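You operate a simulated robot arm through the tools that you are given. There is no shell and no other tool. Be economical: measure what you need, move in short steps, check, and stop when the job is done.

Carry out the task below with a simulated robot arm. There is one attempt and no reset: what you move stays moved.

TASK
Stand the beet pot beside the biscuit canister. It goes on the side that lies toward x +0.7, y +0.7 (a direction in the base frame), with about 3 cm between them.
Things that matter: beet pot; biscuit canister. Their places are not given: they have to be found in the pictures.

It is judged by the outcome, as a careful person would: the job done as asked, and still so three seconds after it is handed in. It fails if anything else is knocked over, pushed out of place, dropped, spilled or broken.

THE ROBOT
A 7-joint arm with a two-finger parallel gripper, fixed in place. Base frame: the origin is at the foot of the arm, x ahead of it, y to its left, z up; the work surface is at about z = 0. Lengths are in m, angles in rad, forces in N, time in s.
With the tool pointing down near the work surface it reaches from about 0.22 to 0.58 m from the base axis. Its first joint turns from -1.152 to 1.152 rad. Payload 2.5 kg.
Tool frame: the origin (TCP) lies between the finger pads and is the grasp point; the fingertips stand 0.023 m ahead of it; z points along the fingers, y is the line along which they close. The gripper opens to 0.094 m. The fingers are 0.038 m wide and 0.01 m thick; the gripper's body (0.054 by 0.096 m) begins 0.039 m behind the TCP.
Orientation is told as [roll, pitch, yaw] about the base's x, y, z axes, in that order, counted from this pose: with the fingers straight down and closing along the base's y, the tool's x points along the base's -x, its y along +y and its z along -z.

THE INTERFACE
- The arm moves only by the tool servo_tool. Its argument "increments" is a list of rows, each an object (a shift or turn left out is 0, a gripper value left out holds the last) with "dr": the turn, a rotation vector about the tool's x, y, z in degrees, a list of three; "delta_pos": the shift along the tool's x, y, z in m, a list of three; "jaw": the finger opening in m, from 0 to 0.094. In form: [{"dr": [ax, ay, az], "delta_pos": [x, y, z], "jaw": jaw}, ...]. A call has 1 to 20 rows; each row shifts and turns the commanded pose from where the row before left it, along the tool's axes as they then stand. A row lasts 0.2 s, in which the tool goes at most 0.05 m and 0.15 rad; a call with a longer step from one row to the next is refused whole, and so is a gripper value outside its range. A pose out of reach is approached as far as the arm can. The call stops where the force on the tool passes 40 N (or 10 N more than at its start, if that is more) or the arm is blocked; 0.2 s more then pass. The fingers move at their own pace (about 0.108 m/s each) and stop on an object; they squeeze with about 21 N. The grip force told is the motor's: it shows also when the fingers shut on nothing. Time passes only in rows, and 0.2 s behind the last, so rows that do not move let the fingers close. It gives the time, the measured TCP pose, the force on the tool (base axes), the opening and the grip force at its end, in the units of the frame above (readings bear some noise), and new pictures: "views" is both (left out), scene, wrist or none.
- Cameras (640 x 400 px; columns grow to the right, rows downward): "scene" is fixed at [0.1103, -0.4007, 0.5464]; the picture's right is [0.89, -0.45, 0.00], its down [-0.25, -0.49, -0.84] and it looks along [0.38, 0.74, -0.55] (base axes); focal length 335 px, centre (320, 200). "wrist" rides on the gripper at [-0.039, 0, -0.044] in the tool frame; the picture's right is [0.00, -1.00, 0.00], its down [0.97, 0.00, -0.24] and it looks along [0.24, 0.00, 0.97] (tool axes); focal length 218 px, centre (320, 200).
- point_at(camera, pixels): for up to 12 pixels [column, row] of the newest picture of that camera ("zoom" is the newest enlarged one), the place [x, y, z] in the base frame of the surface seen there, good to about 0.003 m. No time passes.
- close_up(camera, box): a new picture of the part [left, top, right, bottom] of that camera's present view, enlarged. No time passes.
- hand_in(): hands the job in; it is judged then, once.

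Work in short steps. Measure before you move; look again where a grasp or a placing could have gone wrong, and mend it. You have 60 turns and 100 pictures in all, the two below and enlarged ones among them. Open the gripper and draw the arm clear of the work before you hand the job in, unless the task says otherwise; then end with one line.

The tools are called as a command line: name --argument value ..., lists and objects as JSON in quotes. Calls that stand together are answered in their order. servo_tool: Moves the arm, as the interface text tells. Its arguments: {"type":"object","properties":{"increments":{"type":"array","items":{"type":"object","properties":{"dr":{"type":"array","items":{"type":"number"}},"delta_pos":{"type":"array","items":{"type":"number"}},"jaw":{"type":"number"}}}},"views":{"type":"string","enum":["both","scene","wrist","none"]}},"required":["increments"]} The other tools are called the same way: point_at (camera, pixels) gives the place of the surface under pixels of a picture; close_up (camera, box) takes an enlarged picture of a part of a camera's view; hand_in () hands the job in.

At the start:

```text
time_s: 0.0
tcp_pos: [0.395, 0.1853, 0.2985]
tcp_rot: [-0.001, -0.002, 0.0]
force: [0.4, -0.3, 0.0]
opening: 0.0939
grip_force: 0.1
```

scene: 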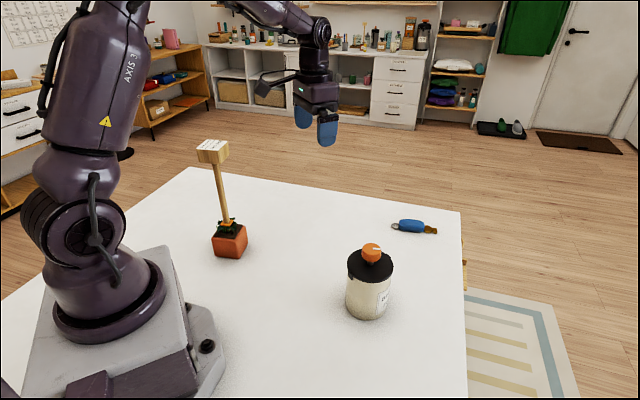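
wrist: 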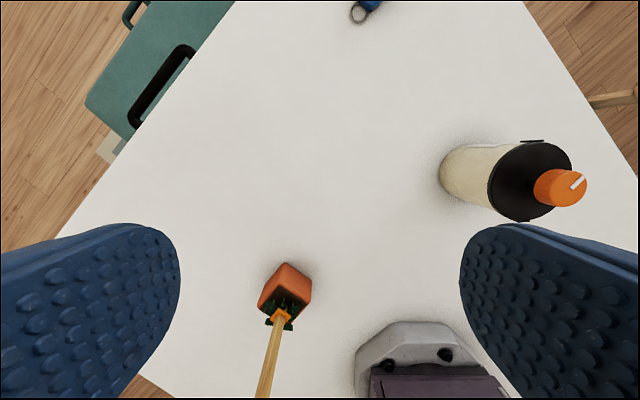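

The scene shows a terracotta pot with a tall stake at (229,240) and a canister at (369,285). I'll look closer and measure both.

close_up --camera "scene" --box '[180, 130, 280, 270]'

close_up --camera "scene" --box '[330, 200, 450, 330]'

point_at --camera "scene" --pixels '[[229, 240], [214, 236], [246, 231], [229, 257], [220, 190], [212, 145], [371, 250], [358, 262], [369, 300], [369, 318], [347, 300], [390, 290]]'

point_at --camera "wrist" --pixels '[[287, 265], [310, 275], [262, 290], [304, 302], [285, 298], [265, 365], [460, 175], [515, 185], [490, 200], [570, 170], [575, 190], [445, 150]]'

```text
2.86 times, centred on (230, 200) of scene
```

zoom: 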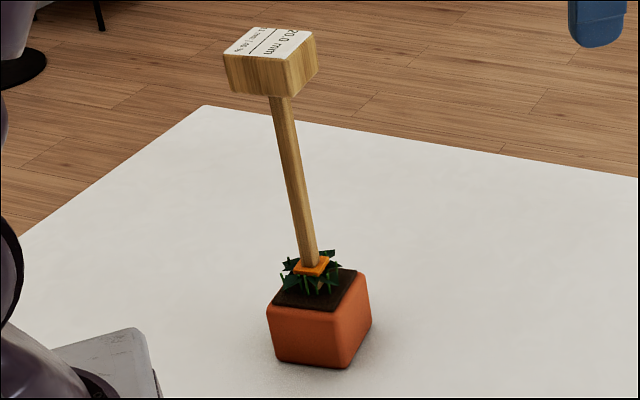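

```text
3.08 times, centred on (390, 265) of scene
```

zoom: 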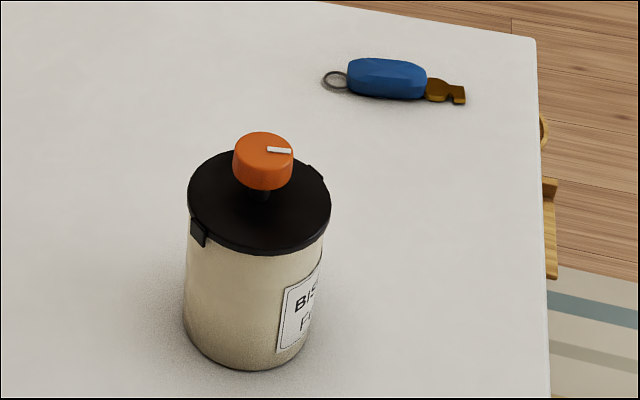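

```text
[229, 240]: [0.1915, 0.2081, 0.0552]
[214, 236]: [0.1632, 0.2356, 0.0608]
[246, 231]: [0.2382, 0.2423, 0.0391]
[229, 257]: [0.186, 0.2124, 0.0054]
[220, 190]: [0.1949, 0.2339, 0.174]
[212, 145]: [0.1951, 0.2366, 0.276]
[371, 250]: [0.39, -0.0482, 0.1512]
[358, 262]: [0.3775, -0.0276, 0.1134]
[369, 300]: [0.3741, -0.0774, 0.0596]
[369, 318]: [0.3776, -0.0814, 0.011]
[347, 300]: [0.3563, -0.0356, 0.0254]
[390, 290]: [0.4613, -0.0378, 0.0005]
```

```text
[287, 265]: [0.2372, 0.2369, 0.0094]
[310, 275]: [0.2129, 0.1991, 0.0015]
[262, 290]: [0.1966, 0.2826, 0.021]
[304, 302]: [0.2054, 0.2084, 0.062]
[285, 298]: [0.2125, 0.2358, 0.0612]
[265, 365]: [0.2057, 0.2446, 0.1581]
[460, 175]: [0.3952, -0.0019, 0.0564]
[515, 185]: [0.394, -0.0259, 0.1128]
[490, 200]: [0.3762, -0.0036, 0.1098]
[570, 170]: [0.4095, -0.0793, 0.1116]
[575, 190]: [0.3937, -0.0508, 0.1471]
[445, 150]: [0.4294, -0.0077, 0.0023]
```

The pot is at about (0.20, 0.235), with a stake and a block on top at z≈0.28. The canister is at about (0.39, -0.045). Next I'll zoom in on the block and measure its faces.

close_up --camera "scene" --box '[192, 130, 240, 170]'

point_at --camera "scene" --pixels '[[198, 147], [207, 140], [227, 142], [219, 150], [213, 145], [208, 157], [223, 153], [199, 156], [400, 222], [433, 231], [362, 255], [386, 255]]'

```text
10.00 times, centred on (216, 150) of scene
```

zoom: 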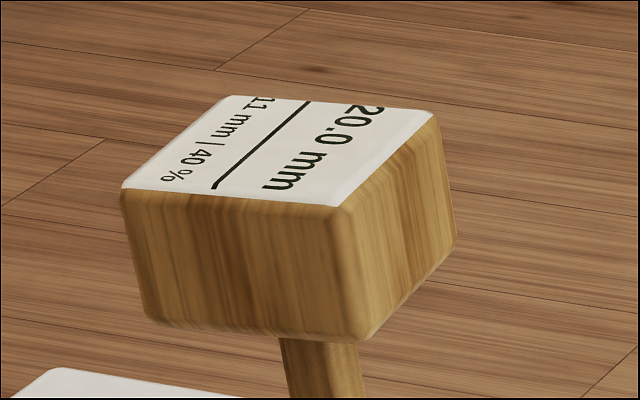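

```text
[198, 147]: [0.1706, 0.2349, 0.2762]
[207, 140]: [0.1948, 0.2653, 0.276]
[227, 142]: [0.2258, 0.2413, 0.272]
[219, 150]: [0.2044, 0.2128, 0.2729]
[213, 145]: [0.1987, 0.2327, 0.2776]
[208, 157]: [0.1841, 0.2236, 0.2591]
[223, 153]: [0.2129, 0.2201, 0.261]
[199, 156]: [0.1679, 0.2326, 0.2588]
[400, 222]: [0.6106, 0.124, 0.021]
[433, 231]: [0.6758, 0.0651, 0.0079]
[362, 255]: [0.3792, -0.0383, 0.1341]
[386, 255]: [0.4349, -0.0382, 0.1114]
```

The block is a handle-like cuboid. I'll get its corners precisely from the zoom.

point_at --camera "zoom" --pixels '[[130, 184], [228, 102], [428, 116], [338, 202], [278, 150], [150, 310], [362, 330], [450, 240], [240, 265], [400, 215], [320, 370], [350, 270]]'

close_up --camera "scene" --box '[200, 210, 260, 265]'

```text
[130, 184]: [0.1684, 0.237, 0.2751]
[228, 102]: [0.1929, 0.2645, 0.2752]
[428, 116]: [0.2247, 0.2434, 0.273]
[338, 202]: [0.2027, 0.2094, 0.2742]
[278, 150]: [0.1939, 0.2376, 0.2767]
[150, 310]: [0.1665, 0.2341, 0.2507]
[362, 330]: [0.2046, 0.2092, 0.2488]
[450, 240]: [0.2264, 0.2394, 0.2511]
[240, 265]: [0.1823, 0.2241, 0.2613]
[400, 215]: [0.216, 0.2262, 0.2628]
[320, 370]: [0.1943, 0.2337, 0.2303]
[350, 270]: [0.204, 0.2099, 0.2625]
```

```text
7.27 times, centred on (230, 238) of scene
```

zoom: 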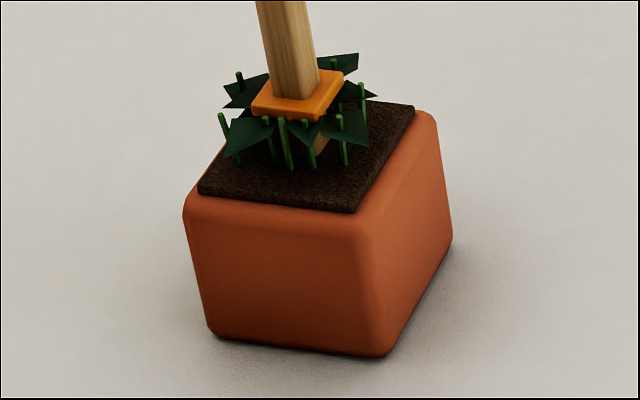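

point_at --camera "zoom" --pixels '[[190, 212], [365, 232], [430, 120], [215, 335], [385, 350], [447, 240], [280, 270], [410, 230], [240, 200], [300, 95], [355, 205], [408, 112]]'

close_up --camera "wrist" --box '[240, 250, 330, 340]'

```text
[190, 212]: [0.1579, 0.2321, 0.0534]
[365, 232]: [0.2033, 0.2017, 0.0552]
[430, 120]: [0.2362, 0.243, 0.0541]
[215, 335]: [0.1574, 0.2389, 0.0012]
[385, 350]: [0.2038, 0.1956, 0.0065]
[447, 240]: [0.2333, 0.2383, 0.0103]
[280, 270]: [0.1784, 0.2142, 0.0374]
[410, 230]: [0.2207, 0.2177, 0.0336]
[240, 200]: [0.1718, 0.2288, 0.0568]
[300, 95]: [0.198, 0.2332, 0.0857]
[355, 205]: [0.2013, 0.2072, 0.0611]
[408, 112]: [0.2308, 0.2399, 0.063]
```

```text
4.44 times, centred on (285, 295) of wrist
```

zoom: 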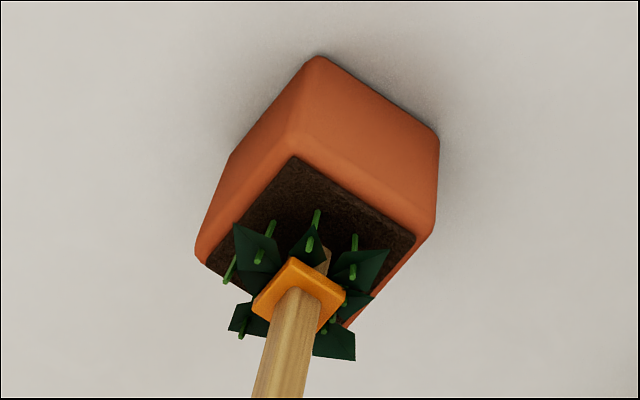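

The pot is a ~0.058 m cube centred at about (0.197, 0.2375). Its block is ~0.043 m, at z 0.25–0.275 and yaw ≈51.5°. I'll raise the tool, turn it to that yaw and hover over the block.

servo_tool --increments '[{"delta_pos": [0, 0, -0.04], "jaw": 0.094}, {"delta_pos": [0.0396, 0.0104, 0]}, {"delta_pos": [0.0396, 0.0104, 0]}, {"delta_pos": [0.0396, 0.0104, 0]}, {"delta_pos": [0.0396, 0.0104, 0]}, {"delta_pos": [0.0396, 0.0104, 0]}, {"dr": [0, 0, -7.357]}, {"dr": [0, 0, -7.357]}, {"dr": [0, 0, -7.357]}, {"dr": [0, 0, -7.357]}, {"dr": [0, 0, -7.357]}, {"dr": [0, 0, -7.357]}, {"dr": [0, 0, -7.357]}, {}]'

```text
time_s: 3.0
tcp_pos: [0.1992, 0.2355, 0.3392]
tcp_rot: [0.0, -0.001, 0.9]
force: [-0.6, 0.4, -0.6]
opening: 0.094
grip_force: 0.2
```

scene: 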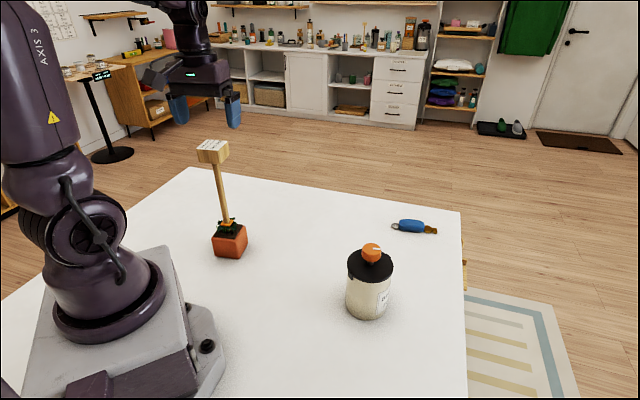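
wrist: 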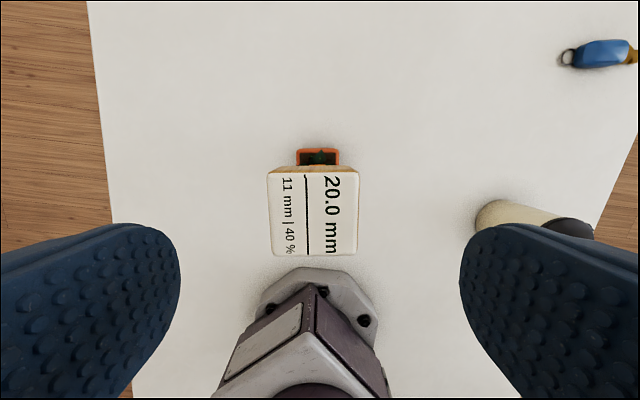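

Alignment is good: the block is at columns 267–359 and rows 168–256, slightly left of centre. I'll measure it in the wrist view.

point_at --camera "wrist" --pixels '[[270, 178], [356, 174], [355, 252], [275, 252], [313, 214], [318, 152], [500, 225]]'

```text
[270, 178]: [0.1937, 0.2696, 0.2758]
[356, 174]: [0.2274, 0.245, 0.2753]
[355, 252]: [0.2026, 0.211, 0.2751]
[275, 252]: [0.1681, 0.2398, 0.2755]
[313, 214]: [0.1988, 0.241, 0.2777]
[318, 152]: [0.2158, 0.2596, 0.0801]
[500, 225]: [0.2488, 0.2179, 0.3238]
```

The block centre is offset about +4 mm in tool y and −2.6 mm in tool x. I'll correct that, descend and close.

servo_tool --increments '[{"delta_pos": [-0.0026, 0.004, 0]}, {"delta_pos": [0, 0, 0.026]}, {"delta_pos": [0, 0, 0.026]}, {"delta_pos": [0, 0, 0.0255]}, {}, {"jaw": 0.03}, {}, {}, {}]'

```text
time_s: 5.0
tcp_pos: [0.1955, 0.2398, 0.2619]
tcp_rot: [0.001, 0.0, 0.899]
force: [0.3, -0.2, -0.1]
opening: 0.0482
grip_force: 21.5
```

scene: 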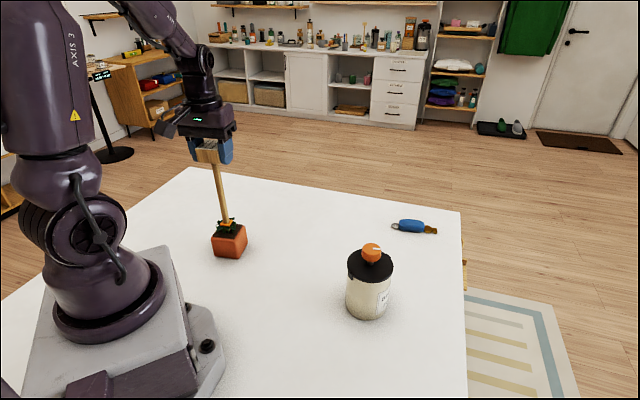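
wrist: 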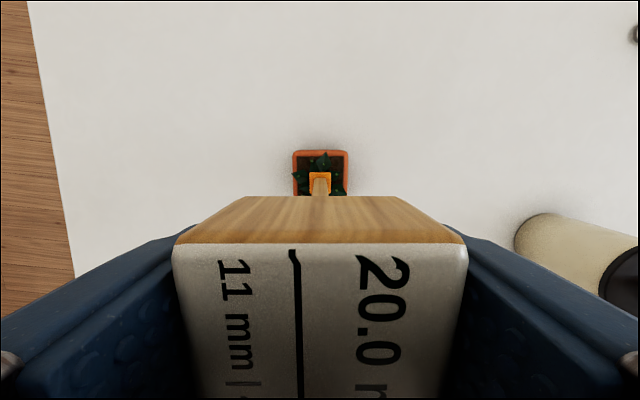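

The block is gripped (opening 0.048 m, 21 N). I'll lift gently and check that the pot comes along.

servo_tool --increments '[{"delta_pos": [0, 0, -0.01]}, {"delta_pos": [0, 0, -0.015]}, {"delta_pos": [0, 0, -0.015]}, {"delta_pos": [0, 0, -0.015]}, {}, {}]'

```text
time_s: 6.4
tcp_pos: [0.1959, 0.2393, 0.3169]
tcp_rot: [0.0, 0.0, 0.9]
force: [0.2, 0.1, -3.3]
opening: 0.0478
grip_force: 21.3
```

scene: 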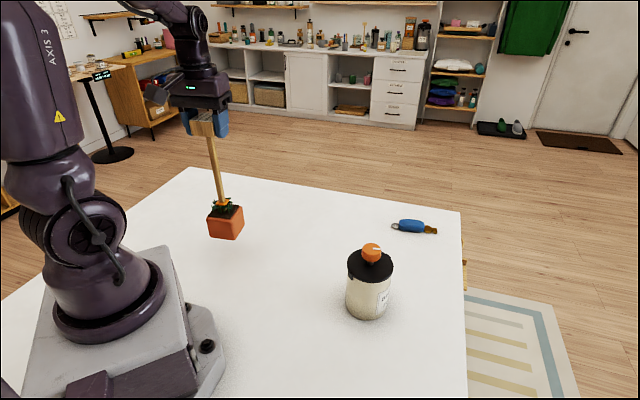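
wrist: 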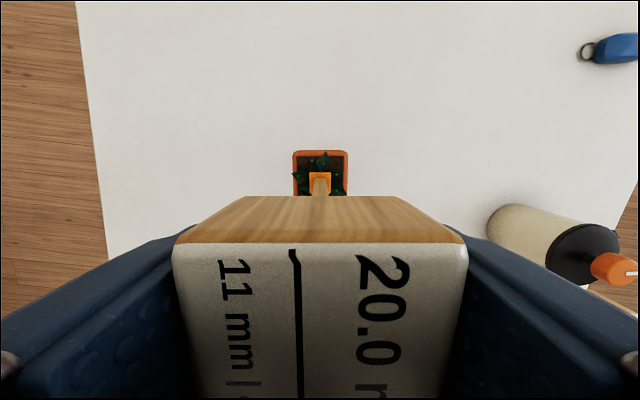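

The pot came up rigidly and hangs level, at about 0.34 kg. Now I'll refine the canister's centre.

close_up --camera "scene" --box '[335, 230, 405, 325]'

point_at --camera "wrist" --pixels '[[560, 245], [585, 228], [575, 265], [545, 270], [565, 280], [500, 210], [545, 240], [520, 235], [590, 230], [600, 227]]'

point_at --camera "scene" --pixels '[[350, 265], [355, 276], [370, 282], [385, 277], [391, 268], [347, 290], [352, 295], [360, 295], [370, 295], [380, 295], [387, 290], [360, 252]]'

```text
4.21 times, centred on (370, 278) of scene
```

zoom: 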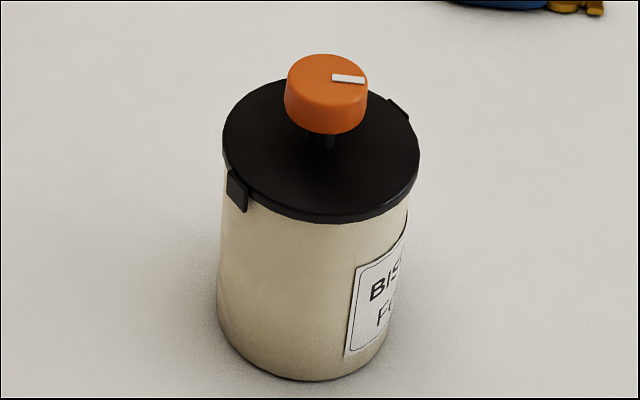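

```text
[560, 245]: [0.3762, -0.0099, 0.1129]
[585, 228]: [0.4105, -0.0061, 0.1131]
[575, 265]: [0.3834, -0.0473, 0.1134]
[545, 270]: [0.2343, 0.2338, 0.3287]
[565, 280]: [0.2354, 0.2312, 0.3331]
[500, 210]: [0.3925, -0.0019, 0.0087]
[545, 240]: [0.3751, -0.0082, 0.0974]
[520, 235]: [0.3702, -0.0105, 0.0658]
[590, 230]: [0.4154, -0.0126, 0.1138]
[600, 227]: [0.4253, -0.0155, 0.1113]
```

```text
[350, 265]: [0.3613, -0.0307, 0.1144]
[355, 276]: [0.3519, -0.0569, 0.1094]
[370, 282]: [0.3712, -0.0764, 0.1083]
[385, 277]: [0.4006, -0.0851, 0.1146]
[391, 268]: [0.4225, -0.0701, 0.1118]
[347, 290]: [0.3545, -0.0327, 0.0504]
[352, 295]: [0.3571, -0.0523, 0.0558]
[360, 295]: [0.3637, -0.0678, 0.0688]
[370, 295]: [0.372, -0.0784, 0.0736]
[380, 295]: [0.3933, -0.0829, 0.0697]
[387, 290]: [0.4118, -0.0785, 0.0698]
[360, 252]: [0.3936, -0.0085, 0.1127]
```

A fit gives the canister centre (0.3955, −0.0425) with r≈0.041, so the pot centre should go to about (0.466, 0.028). The path stays clear of the canister, so I'll carry the pot across.

servo_tool --increments '[{"delta_pos": [0, -0.012, 0]}, {"delta_pos": [0, -0.0236, 0]}, {"delta_pos": [0, -0.0236, 0]}, {"delta_pos": [0, -0.0236, 0]}, {"delta_pos": [0, -0.0236, 0]}, {"delta_pos": [0, -0.0236, 0]}, {"delta_pos": [0, -0.0236, 0]}, {"delta_pos": [0, -0.0236, 0]}, {"delta_pos": [0, -0.0236, 0]}, {"delta_pos": [0, -0.0236, 0]}, {"delta_pos": [0, -0.0236, 0]}, {"delta_pos": [0, -0.0236, 0]}, {"delta_pos": [0, -0.0236, 0]}, {"delta_pos": [0, -0.0236, 0]}, {"delta_pos": [0, -0.0236, 0]}, {"delta_pos": [-0.003, 0, 0]}, {}, {}]'

```text
time_s: 10.2
tcp_pos: [0.4663, 0.0296, 0.3144]
tcp_rot: [0.0, 0.0, 0.897]
force: [-0.4, 0.6, -3.2]
opening: 0.0479
grip_force: 20.8
```

scene: 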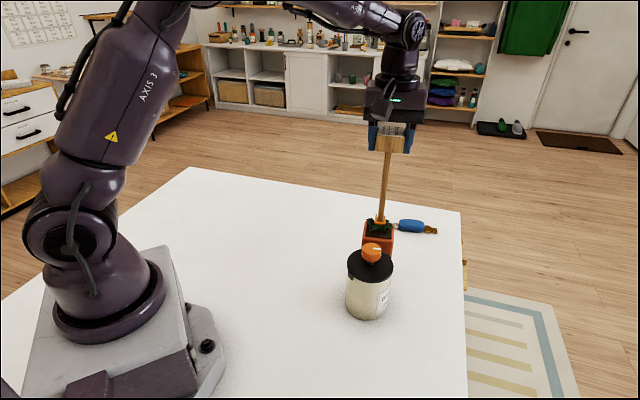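
wrist: 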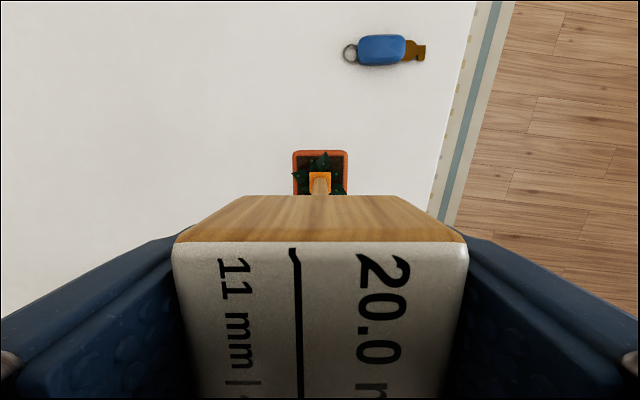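

The pot hangs at the target spot. I'll check the rim position before lowering.

point_at --camera "wrist" --pixels '[[296, 153], [344, 153], [320, 153], [296, 190], [344, 190], [320, 178]]'

point_at --camera "scene" --pixels '[[365, 240], [391, 240], [392, 250], [381, 221], [366, 222]]'

```text
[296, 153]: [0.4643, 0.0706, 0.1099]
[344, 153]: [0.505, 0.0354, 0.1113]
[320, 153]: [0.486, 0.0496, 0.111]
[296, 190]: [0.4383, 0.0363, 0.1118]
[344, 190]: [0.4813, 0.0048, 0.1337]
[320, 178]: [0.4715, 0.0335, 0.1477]
```

```text
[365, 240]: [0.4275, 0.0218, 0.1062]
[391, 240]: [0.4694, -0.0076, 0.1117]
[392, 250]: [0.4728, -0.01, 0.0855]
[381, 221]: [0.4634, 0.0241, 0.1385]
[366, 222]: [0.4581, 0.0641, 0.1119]
```

The pot centre is ≈(0.4665, 0.030), giving a gap of ≈0.031 m along the 45° direction. Lowering slowly to the grasp height.

servo_tool --increments '[{"delta_pos": [0, 0, 0.015]}, {"delta_pos": [0, 0, 0.015]}, {"delta_pos": [0, 0, 0.01]}, {"delta_pos": [0, 0, 0.006]}, {"delta_pos": [0, 0, 0.003]}, {}, {}]'

```text
time_s: 11.8
tcp_pos: [0.4651, 0.0305, 0.2678]
tcp_rot: [0.0, 0.0, 0.899]
force: [0.2, 0.3, -2.8]
opening: 0.048
grip_force: 20.9
```

scene: 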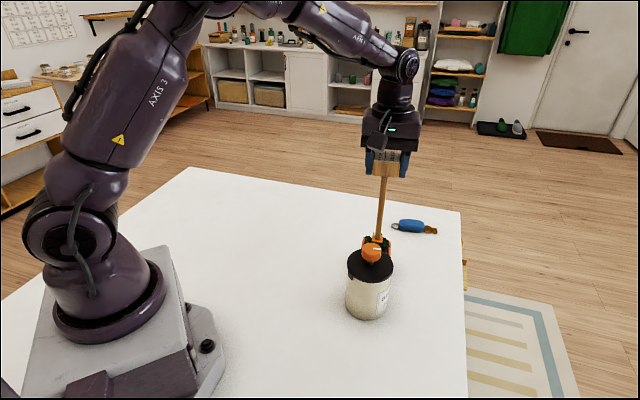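
wrist: 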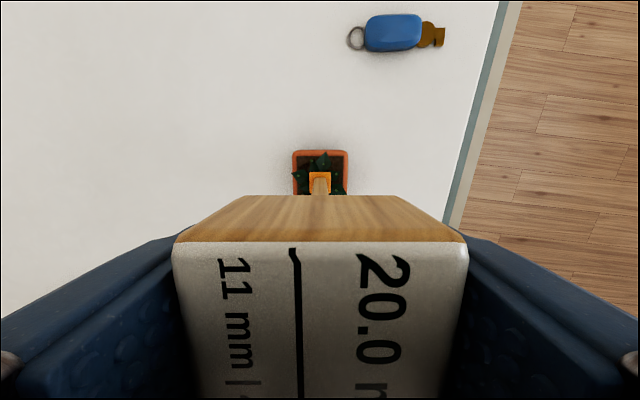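

The pot is still hanging (−2.8 N), with about 6 mm to go. I'll lower in 1–2 mm steps to contact.

servo_tool --increments '[{"delta_pos": [0, 0, 0.002]}, {"delta_pos": [0, 0, 0.0015]}, {"delta_pos": [0, 0, 0.001]}, {}]' --views "none"

```text
time_s: 12.8
tcp_pos: [0.4653, 0.0301, 0.2637]
tcp_rot: [-0.001, 0.001, 0.899]
force: [-0.6, 0.1, -2.4]
opening: 0.0479
grip_force: 20.8
```

servo_tool --increments '[{"delta_pos": [0, 0, 0.001]}, {}]' --views "none"

servo_tool --increments '[{"delta_pos": [0, 0, 0.001]}, {}]' --views "none"

```text
time_s: 13.4
tcp_pos: [0.4657, 0.0307, 0.2622]
tcp_rot: [0.0, 0.0, 0.9]
force: [0.1, -0.5, -2.7]
opening: 0.0477
grip_force: 20.9
```

```text
time_s: 14.0
tcp_pos: [0.4649, 0.0299, 0.2608]
tcp_rot: [0.0, -0.001, 0.898]
force: [-0.3, 0.2, -2.5]
opening: 0.0479
grip_force: 21.0
```

Not yet resting, as the force is still ≈ −2.6 N. I'll continue in small steps.

servo_tool --increments '[{"delta_pos": [0, 0, 0.001]}, {}]' --views "none"

servo_tool --increments '[{"delta_pos": [0, 0, 0.001]}, {}]' --views "scene"

```text
time_s: 14.6
tcp_pos: [0.4671, 0.0296, 0.2609]
tcp_rot: [0.001, -0.001, 0.899]
force: [-2.8, 0.0, 4.4]
opening: 0.048
grip_force: 20.8
```

```text
time_s: 15.2
tcp_pos: [0.4663, 0.0312, 0.2616]
tcp_rot: [-0.001, -0.002, 0.899]
force: [-5.8, -0.2, 16.0]
opening: 0.0479
grip_force: 21.1
```

scene: 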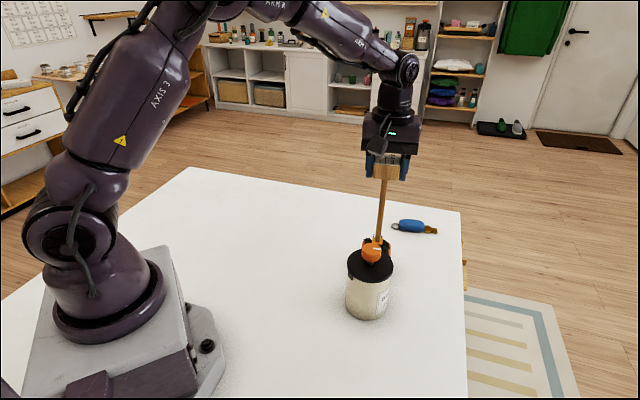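

Contact at 16 N: the pot is on the table. I'll back off 1 mm to relax the load, then open the fingers.

servo_tool --increments '[{"delta_pos": [0, 0, -0.0013]}, {}, {"jaw": 0.06}, {}, {"jaw": 0.094}, {}, {}]'

```text
time_s: 16.8
tcp_pos: [0.4665, 0.0304, 0.2613]
tcp_rot: [-0.001, 0.0, 0.899]
force: [0.2, 0.2, 0.2]
opening: 0.0942
grip_force: 0.1
```

scene: 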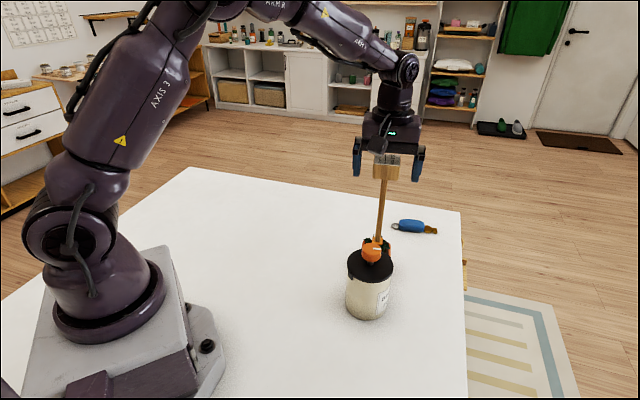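
wrist: 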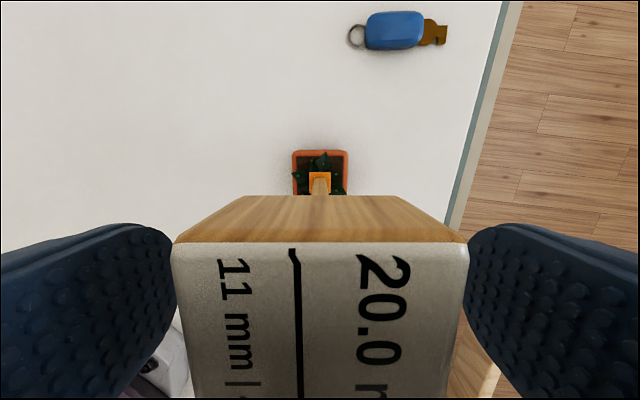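

The pot stands free. I'll raise the tool straight up, then draw back and check.

servo_tool --increments '[{"delta_pos": [0, 0, -0.02]}, {"delta_pos": [0, 0, -0.03]}, {"delta_pos": [0, 0, -0.03]}, {"delta_pos": [0.03, 0.03, 0]}, {"delta_pos": [0.03, 0.03, 0]}, {"delta_pos": [0.03, 0.03, 0]}, {}, {}]'

```text
time_s: 18.6
tcp_pos: [0.3391, 0.014, 0.3407]
tcp_rot: [-0.002, 0.001, 0.899]
force: [0.4, 0.9, 0.4]
opening: 0.0939
grip_force: 0.1
```

scene: 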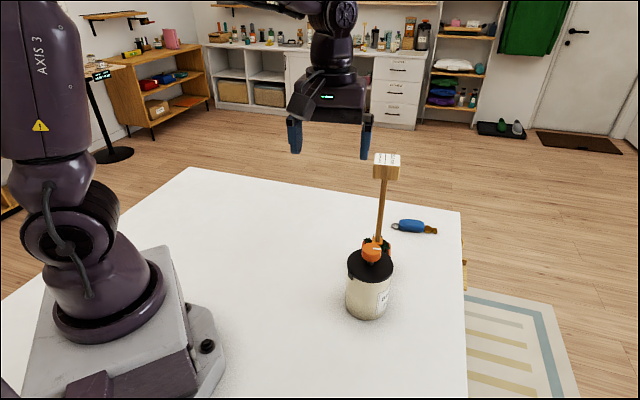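
wrist: 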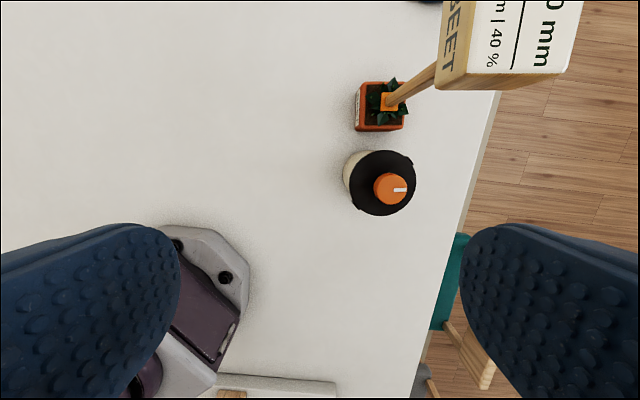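

The wrist view shows both objects standing: pot at (381,106), canister lid at (384,182). I'll measure the final layout.

point_at --camera "wrist" --pixels '[[362, 85], [403, 127], [362, 128], [400, 86], [380, 152], [384, 212], [350, 182], [413, 182], [358, 128], [348, 165]]'

close_up --camera "wrist" --box '[310, 60, 470, 230]'

```text
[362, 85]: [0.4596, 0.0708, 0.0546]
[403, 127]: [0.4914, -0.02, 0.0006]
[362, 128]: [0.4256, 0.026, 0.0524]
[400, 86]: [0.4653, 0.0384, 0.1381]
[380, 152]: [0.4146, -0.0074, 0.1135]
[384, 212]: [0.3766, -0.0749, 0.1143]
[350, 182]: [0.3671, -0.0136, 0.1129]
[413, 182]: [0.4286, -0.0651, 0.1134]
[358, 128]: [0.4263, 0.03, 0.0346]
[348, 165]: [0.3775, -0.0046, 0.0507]
```

```text
2.35 times, centred on (390, 145) of wrist
```

zoom: 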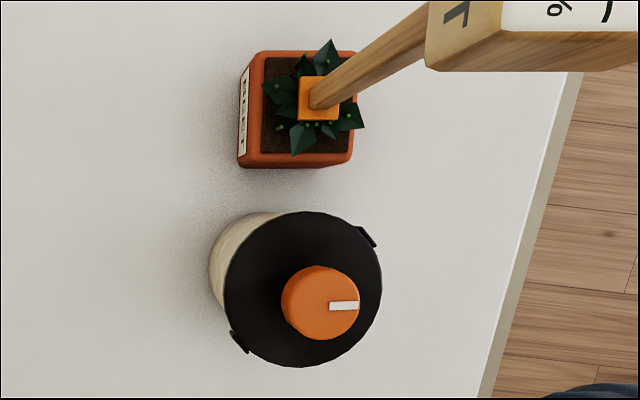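

The pot centre is ≈(0.465, 0.030) and the canister centre ≈(0.396, −0.041), so the direction is ≈45° and the gap ≈3 cm. Everything is upright and the arm is clear, so I'm handing in.

hand_in

```text
The job is handed in.
```

The beet pot now stands upright beside the biscuit canister, on the x+, y+ side, with a measured gap of about 3 cm. The canister and the other item on the table were not disturbed, and the arm is clear with the gripper open.
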